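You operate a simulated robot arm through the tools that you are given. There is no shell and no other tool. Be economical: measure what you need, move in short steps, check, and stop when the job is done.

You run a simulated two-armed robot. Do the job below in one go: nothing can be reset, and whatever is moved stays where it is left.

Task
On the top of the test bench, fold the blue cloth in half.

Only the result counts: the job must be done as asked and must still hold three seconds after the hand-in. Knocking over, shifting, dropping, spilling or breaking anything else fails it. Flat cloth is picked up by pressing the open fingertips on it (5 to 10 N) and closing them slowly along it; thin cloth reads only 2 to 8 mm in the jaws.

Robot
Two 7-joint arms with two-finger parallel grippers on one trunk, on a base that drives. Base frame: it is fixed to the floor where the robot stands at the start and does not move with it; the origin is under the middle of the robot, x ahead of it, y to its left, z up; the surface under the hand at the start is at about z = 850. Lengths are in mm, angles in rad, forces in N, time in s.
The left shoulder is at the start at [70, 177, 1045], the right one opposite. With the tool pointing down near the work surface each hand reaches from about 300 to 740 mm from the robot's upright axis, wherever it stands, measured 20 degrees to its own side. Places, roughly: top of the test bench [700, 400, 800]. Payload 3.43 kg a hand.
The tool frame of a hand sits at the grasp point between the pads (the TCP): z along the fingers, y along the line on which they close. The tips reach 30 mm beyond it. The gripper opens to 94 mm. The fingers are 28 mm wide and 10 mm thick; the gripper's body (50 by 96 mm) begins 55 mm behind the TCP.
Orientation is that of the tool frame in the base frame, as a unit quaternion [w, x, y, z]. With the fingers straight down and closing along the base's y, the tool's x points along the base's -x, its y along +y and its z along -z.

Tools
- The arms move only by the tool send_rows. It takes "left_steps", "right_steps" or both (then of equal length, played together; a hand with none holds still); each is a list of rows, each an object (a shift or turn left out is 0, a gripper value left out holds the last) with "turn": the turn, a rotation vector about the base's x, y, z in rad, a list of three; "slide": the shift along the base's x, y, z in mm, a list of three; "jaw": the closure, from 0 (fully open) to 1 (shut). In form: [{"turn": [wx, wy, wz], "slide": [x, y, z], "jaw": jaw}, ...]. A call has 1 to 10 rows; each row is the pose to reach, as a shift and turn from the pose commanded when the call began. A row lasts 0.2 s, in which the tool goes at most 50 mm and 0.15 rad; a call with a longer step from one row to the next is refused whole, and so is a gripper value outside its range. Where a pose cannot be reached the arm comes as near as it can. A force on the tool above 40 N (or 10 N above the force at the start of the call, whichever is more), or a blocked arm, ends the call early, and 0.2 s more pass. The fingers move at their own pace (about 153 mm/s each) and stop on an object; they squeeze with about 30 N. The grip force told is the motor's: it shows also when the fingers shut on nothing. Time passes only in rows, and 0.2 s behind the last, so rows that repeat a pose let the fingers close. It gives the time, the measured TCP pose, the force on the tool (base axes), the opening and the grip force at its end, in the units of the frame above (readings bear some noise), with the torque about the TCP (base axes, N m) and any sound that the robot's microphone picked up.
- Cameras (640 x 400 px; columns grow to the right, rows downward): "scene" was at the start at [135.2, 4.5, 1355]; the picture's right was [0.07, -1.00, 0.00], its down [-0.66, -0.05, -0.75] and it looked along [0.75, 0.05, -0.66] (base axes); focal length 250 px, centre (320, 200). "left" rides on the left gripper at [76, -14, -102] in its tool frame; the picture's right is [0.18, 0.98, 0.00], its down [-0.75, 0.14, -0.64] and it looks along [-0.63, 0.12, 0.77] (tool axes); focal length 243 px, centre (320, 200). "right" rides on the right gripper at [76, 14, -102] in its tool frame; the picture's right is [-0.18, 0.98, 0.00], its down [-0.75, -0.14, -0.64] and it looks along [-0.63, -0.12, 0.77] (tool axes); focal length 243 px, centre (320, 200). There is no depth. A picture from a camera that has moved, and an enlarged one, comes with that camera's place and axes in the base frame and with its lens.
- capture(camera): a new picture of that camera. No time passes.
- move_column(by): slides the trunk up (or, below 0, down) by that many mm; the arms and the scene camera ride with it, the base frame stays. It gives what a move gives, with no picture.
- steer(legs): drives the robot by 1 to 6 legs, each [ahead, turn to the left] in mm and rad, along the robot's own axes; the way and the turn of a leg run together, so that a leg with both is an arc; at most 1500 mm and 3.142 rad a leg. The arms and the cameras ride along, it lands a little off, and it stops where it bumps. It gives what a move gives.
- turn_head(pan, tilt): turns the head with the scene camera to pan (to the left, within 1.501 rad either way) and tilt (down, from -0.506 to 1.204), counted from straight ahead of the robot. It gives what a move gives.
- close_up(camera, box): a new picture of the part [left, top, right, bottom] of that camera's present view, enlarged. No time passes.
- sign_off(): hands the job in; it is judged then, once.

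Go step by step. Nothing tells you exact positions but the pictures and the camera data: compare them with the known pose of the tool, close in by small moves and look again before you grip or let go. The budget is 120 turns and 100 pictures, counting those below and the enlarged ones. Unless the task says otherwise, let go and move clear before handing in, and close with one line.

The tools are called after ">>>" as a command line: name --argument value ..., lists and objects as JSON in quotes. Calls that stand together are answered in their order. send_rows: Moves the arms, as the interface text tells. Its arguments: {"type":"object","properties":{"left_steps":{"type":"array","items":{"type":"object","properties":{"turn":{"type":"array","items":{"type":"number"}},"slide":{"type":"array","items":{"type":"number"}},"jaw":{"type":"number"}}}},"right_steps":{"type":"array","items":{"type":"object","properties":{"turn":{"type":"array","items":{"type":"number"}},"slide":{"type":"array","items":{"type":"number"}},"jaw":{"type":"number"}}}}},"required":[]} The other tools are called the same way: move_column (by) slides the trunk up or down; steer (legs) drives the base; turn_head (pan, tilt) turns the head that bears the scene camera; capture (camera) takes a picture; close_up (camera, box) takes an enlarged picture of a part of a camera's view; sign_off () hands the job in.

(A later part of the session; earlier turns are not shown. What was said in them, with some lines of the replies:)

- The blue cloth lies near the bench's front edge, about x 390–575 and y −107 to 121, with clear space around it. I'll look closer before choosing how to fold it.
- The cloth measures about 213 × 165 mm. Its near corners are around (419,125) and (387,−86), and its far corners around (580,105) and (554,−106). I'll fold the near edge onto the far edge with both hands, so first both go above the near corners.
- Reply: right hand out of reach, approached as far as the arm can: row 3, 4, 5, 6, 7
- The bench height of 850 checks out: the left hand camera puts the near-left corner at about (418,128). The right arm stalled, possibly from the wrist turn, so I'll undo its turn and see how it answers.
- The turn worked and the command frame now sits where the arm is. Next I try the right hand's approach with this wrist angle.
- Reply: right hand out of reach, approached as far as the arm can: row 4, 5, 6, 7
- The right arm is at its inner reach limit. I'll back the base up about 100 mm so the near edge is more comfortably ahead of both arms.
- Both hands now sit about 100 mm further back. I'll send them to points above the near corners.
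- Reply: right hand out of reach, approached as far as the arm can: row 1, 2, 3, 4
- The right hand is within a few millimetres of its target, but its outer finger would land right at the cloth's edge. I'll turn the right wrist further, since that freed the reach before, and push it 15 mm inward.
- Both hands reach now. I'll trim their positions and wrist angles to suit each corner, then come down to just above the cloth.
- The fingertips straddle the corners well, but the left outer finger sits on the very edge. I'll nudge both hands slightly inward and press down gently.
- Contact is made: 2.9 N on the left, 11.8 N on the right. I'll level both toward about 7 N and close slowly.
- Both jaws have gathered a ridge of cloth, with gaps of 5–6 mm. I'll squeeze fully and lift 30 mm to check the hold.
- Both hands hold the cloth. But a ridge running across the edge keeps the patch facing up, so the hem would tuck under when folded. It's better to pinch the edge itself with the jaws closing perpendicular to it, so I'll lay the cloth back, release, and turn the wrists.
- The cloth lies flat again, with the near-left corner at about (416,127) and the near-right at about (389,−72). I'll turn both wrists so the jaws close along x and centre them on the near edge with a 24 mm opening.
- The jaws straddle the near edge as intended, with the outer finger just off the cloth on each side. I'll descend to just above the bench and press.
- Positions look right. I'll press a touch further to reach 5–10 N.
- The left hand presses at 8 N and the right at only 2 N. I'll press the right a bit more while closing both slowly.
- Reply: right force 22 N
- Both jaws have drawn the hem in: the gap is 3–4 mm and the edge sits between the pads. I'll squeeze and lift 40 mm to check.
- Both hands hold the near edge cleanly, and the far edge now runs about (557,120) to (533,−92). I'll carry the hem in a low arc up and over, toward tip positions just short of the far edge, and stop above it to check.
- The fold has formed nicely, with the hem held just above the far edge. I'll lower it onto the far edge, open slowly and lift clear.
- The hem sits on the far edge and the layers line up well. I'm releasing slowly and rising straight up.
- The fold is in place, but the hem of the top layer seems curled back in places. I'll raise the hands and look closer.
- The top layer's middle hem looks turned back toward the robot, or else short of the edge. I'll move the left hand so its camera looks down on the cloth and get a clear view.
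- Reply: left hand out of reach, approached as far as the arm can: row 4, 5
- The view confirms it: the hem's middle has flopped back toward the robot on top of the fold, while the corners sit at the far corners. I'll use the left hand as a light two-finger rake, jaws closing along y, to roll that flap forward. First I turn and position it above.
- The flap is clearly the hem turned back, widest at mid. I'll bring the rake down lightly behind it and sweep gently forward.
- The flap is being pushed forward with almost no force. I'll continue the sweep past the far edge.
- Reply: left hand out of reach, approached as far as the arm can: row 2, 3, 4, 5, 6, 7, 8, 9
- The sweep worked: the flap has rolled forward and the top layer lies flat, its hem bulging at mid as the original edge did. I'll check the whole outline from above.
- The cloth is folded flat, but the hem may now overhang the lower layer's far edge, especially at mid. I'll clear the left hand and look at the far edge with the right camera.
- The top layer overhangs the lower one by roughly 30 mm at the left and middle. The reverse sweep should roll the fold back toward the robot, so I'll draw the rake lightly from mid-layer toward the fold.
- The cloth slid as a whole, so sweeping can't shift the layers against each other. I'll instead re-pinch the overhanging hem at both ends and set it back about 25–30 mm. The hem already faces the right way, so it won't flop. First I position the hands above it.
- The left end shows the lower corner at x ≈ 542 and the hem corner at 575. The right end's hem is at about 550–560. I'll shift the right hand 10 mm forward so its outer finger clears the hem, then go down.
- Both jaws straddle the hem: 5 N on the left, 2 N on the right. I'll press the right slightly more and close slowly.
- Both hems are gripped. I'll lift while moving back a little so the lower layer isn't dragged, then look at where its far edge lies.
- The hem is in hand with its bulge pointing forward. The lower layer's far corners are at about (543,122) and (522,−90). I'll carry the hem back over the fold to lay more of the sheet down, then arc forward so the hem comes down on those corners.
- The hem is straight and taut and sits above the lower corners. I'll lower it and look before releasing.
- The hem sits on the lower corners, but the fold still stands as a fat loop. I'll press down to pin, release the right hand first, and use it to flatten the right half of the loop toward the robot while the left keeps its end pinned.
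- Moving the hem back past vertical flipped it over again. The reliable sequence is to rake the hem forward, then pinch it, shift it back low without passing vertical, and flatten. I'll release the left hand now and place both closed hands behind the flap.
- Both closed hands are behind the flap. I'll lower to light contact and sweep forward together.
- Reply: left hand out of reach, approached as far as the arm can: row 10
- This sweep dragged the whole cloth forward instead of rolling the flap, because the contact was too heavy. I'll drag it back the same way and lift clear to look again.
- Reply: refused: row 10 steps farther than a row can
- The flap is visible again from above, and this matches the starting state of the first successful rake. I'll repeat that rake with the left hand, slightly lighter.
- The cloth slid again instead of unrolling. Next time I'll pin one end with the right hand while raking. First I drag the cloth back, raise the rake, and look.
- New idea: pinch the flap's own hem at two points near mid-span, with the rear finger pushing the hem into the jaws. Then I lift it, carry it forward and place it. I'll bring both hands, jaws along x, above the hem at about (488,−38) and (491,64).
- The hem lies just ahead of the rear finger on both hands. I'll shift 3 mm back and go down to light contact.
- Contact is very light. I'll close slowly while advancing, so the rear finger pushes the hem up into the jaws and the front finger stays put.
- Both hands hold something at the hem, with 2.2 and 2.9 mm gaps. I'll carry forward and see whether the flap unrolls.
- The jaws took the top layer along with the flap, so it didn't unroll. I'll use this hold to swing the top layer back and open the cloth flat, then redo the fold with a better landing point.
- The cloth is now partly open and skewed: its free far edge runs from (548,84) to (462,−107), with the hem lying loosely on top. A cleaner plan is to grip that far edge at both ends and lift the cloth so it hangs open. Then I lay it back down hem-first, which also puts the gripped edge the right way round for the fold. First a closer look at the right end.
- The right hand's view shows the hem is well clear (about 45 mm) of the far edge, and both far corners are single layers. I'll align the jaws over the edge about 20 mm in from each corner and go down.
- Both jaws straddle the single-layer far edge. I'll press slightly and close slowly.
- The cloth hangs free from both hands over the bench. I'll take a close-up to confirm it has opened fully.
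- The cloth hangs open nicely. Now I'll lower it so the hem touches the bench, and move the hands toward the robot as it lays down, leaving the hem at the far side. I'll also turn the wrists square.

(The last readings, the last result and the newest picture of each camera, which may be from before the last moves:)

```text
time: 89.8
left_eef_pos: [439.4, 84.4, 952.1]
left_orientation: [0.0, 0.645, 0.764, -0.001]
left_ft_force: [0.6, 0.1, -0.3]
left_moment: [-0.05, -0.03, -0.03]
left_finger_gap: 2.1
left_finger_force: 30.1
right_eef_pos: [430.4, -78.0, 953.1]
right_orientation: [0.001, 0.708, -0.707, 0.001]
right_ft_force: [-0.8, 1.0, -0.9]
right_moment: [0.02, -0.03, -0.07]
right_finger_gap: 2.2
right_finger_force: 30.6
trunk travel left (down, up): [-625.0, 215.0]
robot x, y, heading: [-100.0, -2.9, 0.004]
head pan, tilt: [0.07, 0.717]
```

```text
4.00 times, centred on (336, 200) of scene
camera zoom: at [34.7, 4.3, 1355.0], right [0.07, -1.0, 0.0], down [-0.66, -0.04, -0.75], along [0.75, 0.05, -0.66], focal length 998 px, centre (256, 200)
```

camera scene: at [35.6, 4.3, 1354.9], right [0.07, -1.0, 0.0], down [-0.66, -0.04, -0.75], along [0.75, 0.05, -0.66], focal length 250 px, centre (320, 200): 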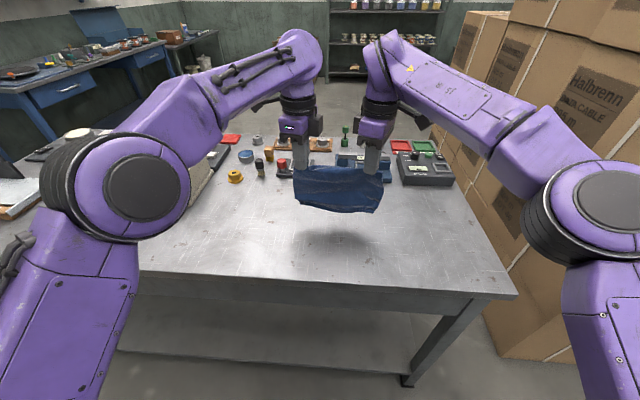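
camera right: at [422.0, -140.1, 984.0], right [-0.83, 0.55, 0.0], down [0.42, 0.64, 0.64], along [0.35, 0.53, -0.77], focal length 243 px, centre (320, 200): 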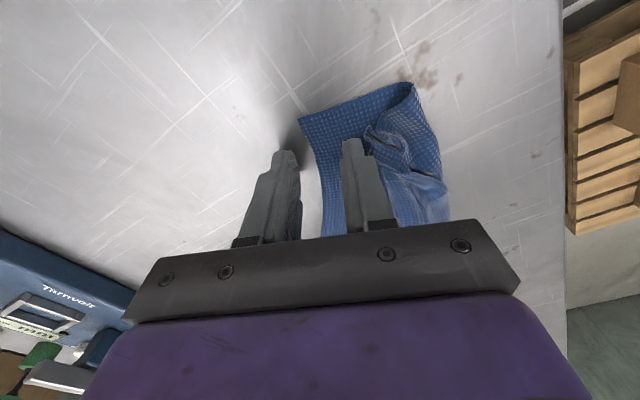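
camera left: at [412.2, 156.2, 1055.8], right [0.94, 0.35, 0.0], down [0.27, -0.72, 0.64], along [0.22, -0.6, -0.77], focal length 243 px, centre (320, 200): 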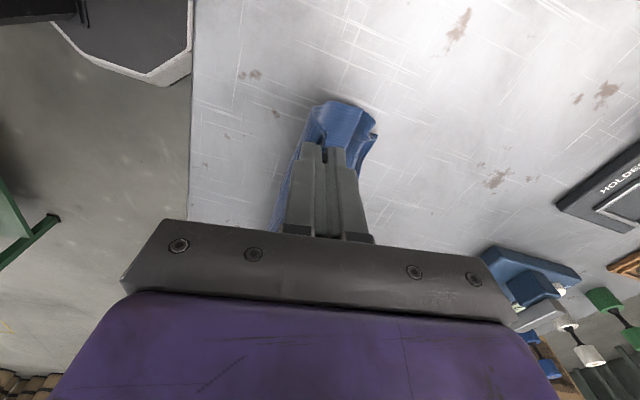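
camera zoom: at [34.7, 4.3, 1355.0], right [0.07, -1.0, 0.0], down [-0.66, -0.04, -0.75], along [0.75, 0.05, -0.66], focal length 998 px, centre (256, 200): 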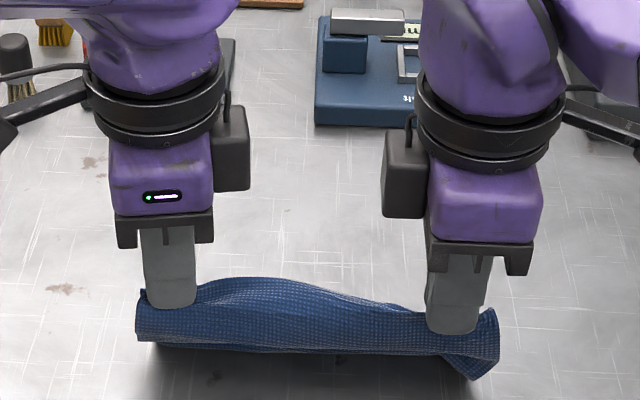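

The hem has touched, but only part of the sheet is lying down. I'll draw back a little further and lower to lay more of it, then check the hem.

>>> send_rows --left_steps '[{"slide": [-8, 1, -4]}, {"slide": [-16, 2, -8]}, {"slide": [-24, 3, -12]}, {"slide": [-30, 4, -16]}, {"slide": [-34, 4, -20]}, {"slide": [-34, 4, -20]}]' --right_steps '[{"slide": [-8, -1, -4]}, {"slide": [-16, -2, -8]}, {"slide": [-24, -3, -12]}, {"slide": [-30, -4, -16]}, {"slide": [-34, -4, -20]}, {"slide": [-34, -4, -20]}]'

>>> capture --camera "left"

>>> capture --camera "right"

```text
time: 91.2
left_eef_pos: [405.8, 87.8, 933.1]
left_orientation: [0.0, 0.644, 0.765, 0.0]
left_ft_force: [-1.1, -6.7, 0.9]
left_moment: [-0.26, 0.03, 0.02]
left_finger_gap: 1.8
left_finger_force: 30.6
right_eef_pos: [397.5, -81.7, 932.9]
right_orientation: [0.002, 0.708, -0.706, 0.002]
right_ft_force: [0.9, 8.0, -1.4]
right_moment: [0.2, -0.03, -0.07]
right_finger_gap: 2.5
right_finger_force: 30.4
trunk travel left (down, up): [-625.0, 215.0]
robot x, y, heading: [-96.6, 2.4, -0.003]
head pan, tilt: [0.07, 0.717]
```

```text
10 pictures are left
camera left: at [379.0, 160.6, 1035.8], right [0.94, 0.35, 0.0], down [0.27, -0.72, 0.64], along [0.22, -0.6, -0.77], focal length 243 px, centre (320, 200)
```

left: 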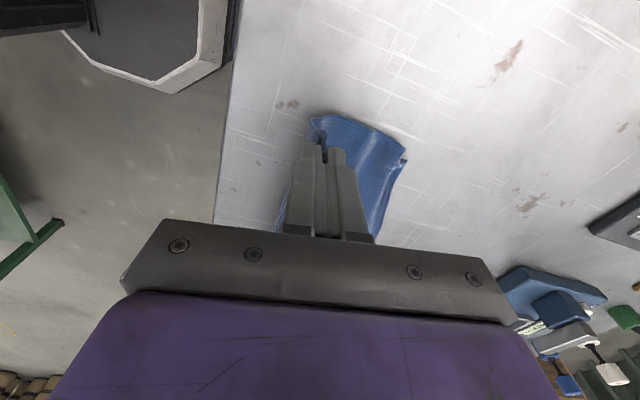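

```text
9 pictures are left
camera right: at [383.8, -158.8, 1035.2], right [-0.98, 0.18, 0.0], down [0.14, 0.76, 0.64], along [0.12, 0.63, -0.77], focal length 243 px, centre (320, 200)
```

right: 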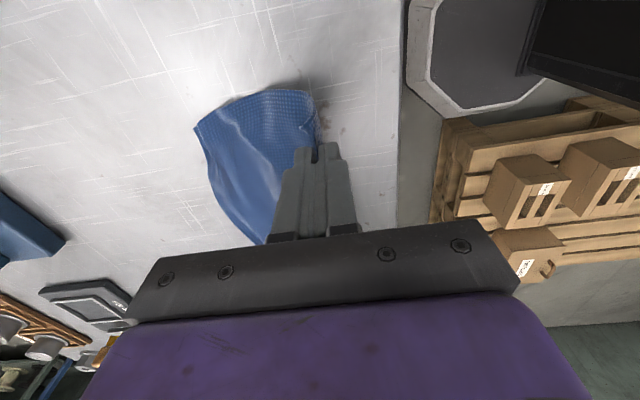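

The sheet is laying properly with the hem at about x 483–494. I'll settle it a bit lower to set the fold line near x ≈ 400. Then I arc the held edge forward and down so it lands just short of the hem, stopping slightly above.

>>> send_rows --left_steps '[{"slide": [-2, -2, -12]}, {"slide": [-4, -2, -24]}, {"slide": [0, -2, -12]}, {"slide": [10, -2, 2]}, {"slide": [24, -2, 8]}, {"slide": [38, -2, 6]}, {"slide": [51, -2, -4]}, {"slide": [61, -2, -18]}, {"slide": [67, -2, -32]}, {"slide": [68, -2, -42]}]' --right_steps '[{"slide": [-2, 1, -12]}, {"slide": [-4, 1, -24]}, {"slide": [2, 1, -12]}, {"slide": [14, 1, 2]}, {"slide": [31, 1, 8]}, {"slide": [48, 1, 6]}, {"slide": [64, 1, -4]}, {"slide": [77, 1, -18]}, {"slide": [85, 1, -32]}, {"slide": [86, 1, -42]}]'

>>> capture --camera "left"

>>> capture --camera "right"

```text
time: 93.3
left_eef_pos: [474.0, 86.1, 889.4]
left_orientation: [0.0, 0.645, 0.764, 0.0]
left_ft_force: [0.6, -3.5, 0.3]
left_moment: [-0.12, 0.03, -0.01]
left_finger_gap: 2.1
left_finger_force: 30.0
right_eef_pos: [484.5, -80.5, 889.9]
right_orientation: [0.001, 0.708, -0.707, 0.001]
right_ft_force: [-0.5, 3.1, -0.4]
right_moment: [0.13, 0.03, -0.03]
right_finger_gap: 2.1
right_finger_force: 29.9
trunk travel left (down, up): [-625.0, 215.0]
robot x, y, heading: [-99.3, -2.5, 0.003]
head pan, tilt: [0.07, 0.717]
```

```text
8 pictures are left
camera left: at [447.3, 158.4, 993.6], right [0.94, 0.35, 0.0], down [0.27, -0.72, 0.64], along [0.22, -0.6, -0.77], focal length 243 px, centre (320, 200)
```

left: 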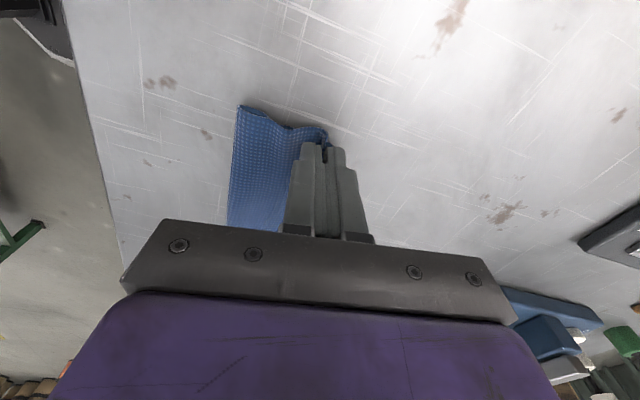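

```text
7 pictures are left
camera right: at [469.9, -157.9, 992.8], right [-0.98, 0.18, 0.0], down [0.14, 0.76, 0.64], along [0.12, 0.63, -0.77], focal length 243 px, centre (320, 200)
```

right: 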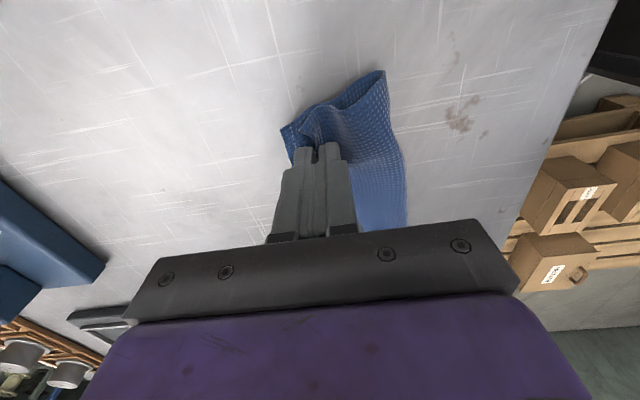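

The held edge sits right over the hem and the fold is at about x ≈ 420–440. I'll set it down, release slowly and rise.

>>> send_rows --left_steps '[{"slide": [1, 0, -3]}, {"slide": [2, 0, -5]}, {"slide": [2, 0, -5], "jaw": 0.95}, {"slide": [2, 0, -5], "jaw": 0.9}, {"slide": [2, 0, -4], "jaw": 0.84}, {"slide": [2, 0, 2], "jaw": 0.8}, {"slide": [2, 0, 12]}, {"slide": [2, 0, 40]}, {"slide": [2, 20, 75]}, {"slide": [2, 60, 85]}]' --right_steps '[{"slide": [1, 0, -3]}, {"slide": [2, 0, -5]}, {"slide": [2, 0, -5], "jaw": 0.95}, {"slide": [2, 0, -5], "jaw": 0.9}, {"slide": [2, 0, -4], "jaw": 0.84}, {"slide": [2, 0, 2], "jaw": 0.8}, {"slide": [2, 0, 12]}, {"slide": [2, 0, 40]}, {"slide": [2, -20, 75]}, {"slide": [2, -60, 85]}]'

>>> close_up --camera "scene" --box '[256, 190, 400, 280]'

```text
time: 95.5
left_eef_pos: [475.0, 146.8, 975.7]
left_orientation: [0.0, 0.644, 0.765, 0.0]
left_ft_force: [0.0, 1.1, -0.7]
left_moment: [-0.03, 0.01, -0.01]
left_finger_gap: 18.8
left_finger_force: 0.0
right_eef_pos: [484.2, -139.4, 976.0]
right_orientation: [0.001, 0.708, -0.706, 0.001]
right_ft_force: [0.2, -0.7, 0.6]
right_moment: [0.0, 0.04, -0.01]
right_finger_gap: 18.6
right_finger_force: 0.1
trunk travel left (down, up): [-625.0, 215.0]
robot x, y, heading: [-101.9, -1.4, -0.003]
head pan, tilt: [0.07, 0.717]
```

```text
4.44 times, centred on (328, 235) of scene
camera zoom: at [35.1, 4.2, 1354.9], right [0.07, -1.0, 0.0], down [-0.66, -0.04, -0.75], along [0.75, 0.05, -0.66], focal length 1109 px, centre (284, 44)
```

zoom: 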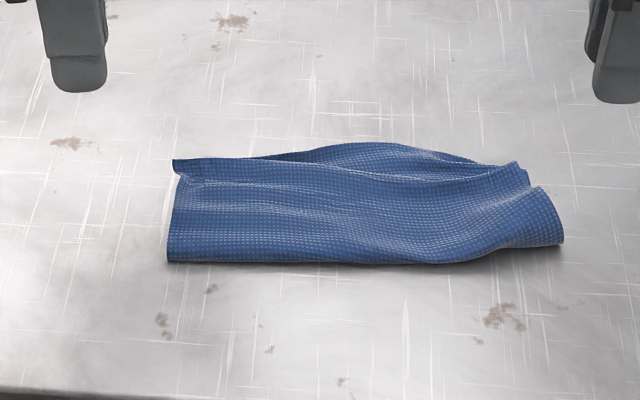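

That's a good result: the top edge lies flat and faces the right way, with its edges near the lower hem. Only the fold is puffy, mostly at the right end. I'll pat it down vertically with closed fingers.

>>> send_rows --left_steps '[{"slide": [-14, -26, -10], "jaw": 1.0}, {"slide": [-28, -52, -20]}, {"slide": [-40, -77, -40]}, {"slide": [-40, -77, -70]}, {"slide": [-40, -77, -85]}, {"slide": [-40, -77, -92]}, {"slide": [-40, -77, -92]}, {"slide": [-40, -77, -70]}, {"slide": [-40, -77, -45]}]' --right_steps '[{"slide": [-12, 12, -10], "jaw": 1.0}, {"slide": [-24, 24, -20]}, {"slide": [-32, 35, -40]}, {"slide": [-32, 35, -70]}, {"slide": [-32, 35, -85]}, {"slide": [-32, 35, -92]}, {"slide": [-32, 35, -92]}, {"slide": [-32, 35, -70]}, {"slide": [-32, 35, -45]}]'

>>> send_rows --left_steps '[{"slide": [0, -30, 0]}, {"slide": [0, -45, -25]}, {"slide": [0, -45, -42]}, {"slide": [0, -45, -47]}, {"slide": [0, -45, -47]}, {"slide": [0, -45, -20]}, {"slide": [0, -20, 20]}, {"slide": [0, 25, 40]}, {"slide": [0, 70, 50]}]' --right_steps '[{"slide": [0, 15, 0]}, {"slide": [-8, 30, -25]}, {"slide": [-8, 30, -42]}, {"slide": [-8, 30, -47]}, {"slide": [-8, 30, -47]}, {"slide": [-8, 30, -20]}, {"slide": [0, 0, 20]}, {"slide": [10, -40, 40]}, {"slide": [20, -80, 50]}]'

>>> close_up --camera "scene" --box '[256, 190, 400, 280]'

```text
time: 97.5
left_eef_pos: [434.4, 69.9, 932.0]
left_orientation: [0.001, 0.644, 0.765, 0.0]
left_ft_force: [-0.6, 0.5, -0.2]
left_moment: [-0.01, 0.03, -0.06]
left_finger_gap: 0.0
left_finger_force: 29.8
right_eef_pos: [453.1, -106.2, 930.2]
right_orientation: [0.001, 0.708, -0.707, 0.0]
right_ft_force: [0.4, 0.2, 1.0]
right_moment: [-0.04, 0.01, -0.01]
right_finger_gap: 0.3
right_finger_force: 30.1
trunk travel left (down, up): [-625.0, 215.0]
robot x, y, heading: [-103.6, -5.1, -0.002]
head pan, tilt: [0.07, 0.717]
```

```text
refused: row 7 steps farther than a row can; nothing moved
```

```text
4.44 times, centred on (328, 235) of scene
camera zoom: at [34.3, 4.8, 1355.0], right [0.07, -1.0, 0.0], down [-0.65, -0.05, -0.75], along [0.75, 0.05, -0.66], focal length 1109 px, centre (284, 44)
```

zoom: 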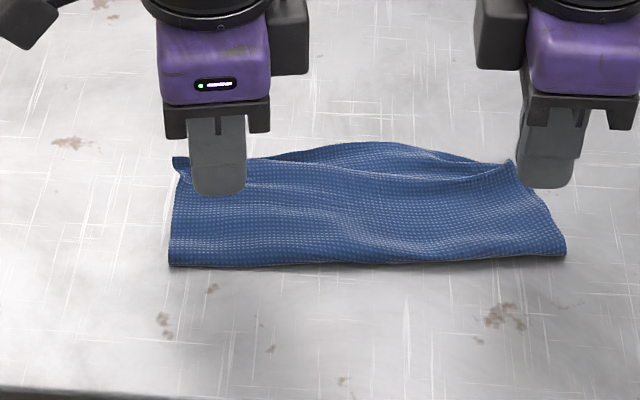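

The fold is flat now, with end corners aligned and a strip roughly half the cloth's depth. I'll withdraw both hands and do a final check.

>>> send_rows --left_steps '[{"slide": [0, 10, 30]}, {"slide": [0, 40, 60]}, {"slide": [0, 80, 80]}, {"slide": [0, 120, 90]}, {"slide": [0, 120, 90]}]' --right_steps '[{"slide": [0, -10, 30]}, {"slide": [0, -40, 60]}, {"slide": [0, -80, 80]}, {"slide": [0, -110, 90]}, {"slide": [0, -110, 90]}]'

>>> capture --camera "scene"

>>> close_up --camera "scene" --box '[280, 200, 390, 260]'

```text
time: 98.8
left_eef_pos: [436.8, 190.2, 1020.9]
left_orientation: [-0.001, 0.644, 0.765, 0.0]
left_ft_force: [-0.2, -0.7, -0.3]
left_moment: [-0.01, 0.0, 0.03]
left_finger_gap: 0.1
left_finger_force: 30.0
right_eef_pos: [453.1, -217.1, 1020.8]
right_orientation: [0.0, 0.707, -0.707, 0.001]
right_ft_force: [0.6, -0.3, 0.3]
right_moment: [-0.01, 0.05, 0.0]
right_finger_gap: 0.1
right_finger_force: 30.2
trunk travel left (down, up): [-625.0, 215.0]
robot x, y, heading: [-99.9, 1.1, -0.001]
head pan, tilt: [0.07, 0.717]
```

```text
4 pictures are left
camera scene: at [36.0, 4.0, 1354.9], right [0.07, -1.0, 0.0], down [-0.66, -0.04, -0.75], along [0.75, 0.05, -0.66], focal length 250 px, centre (320, 200)
```

scene: 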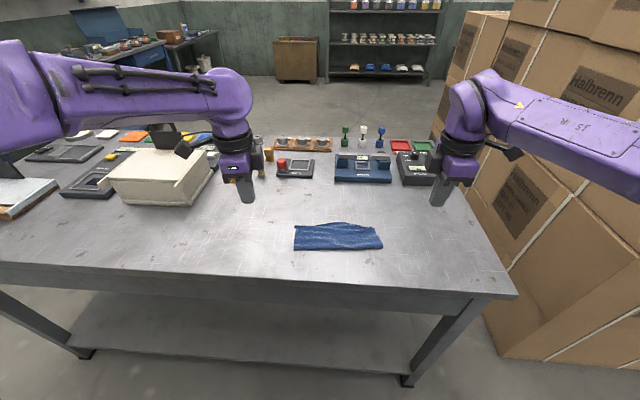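

```text
5.82 times, centred on (335, 230) of scene
camera zoom: at [36.0, 4.0, 1354.9], right [0.07, -1.0, 0.0], down [-0.66, -0.04, -0.75], along [0.75, 0.05, -0.66], focal length 1452 px, centre (233, 26)
```

zoom: 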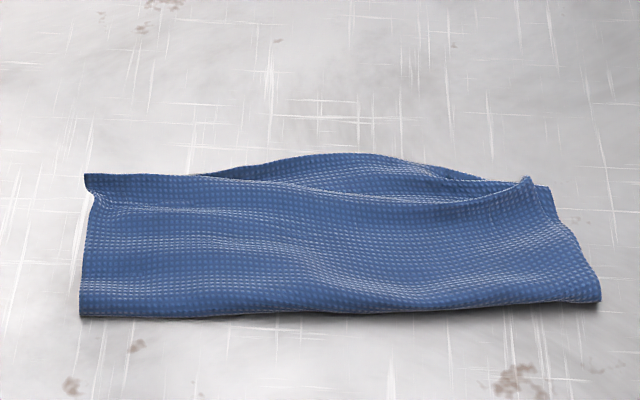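

The cloth lies folded in a flat double-layer strip with its end corners aligned. The other items on the bench look undisturbed, and both hands are clear, so I'm handing in.

>>> sign_off

```text
The job is handed in.
```

The blue cloth is folded in half on the bench top, with the end corners lined up; the lower layer still sticks out about 20 mm past the top one at mid-edge. Nothing else on the bench looked moved, and both hands are clear.
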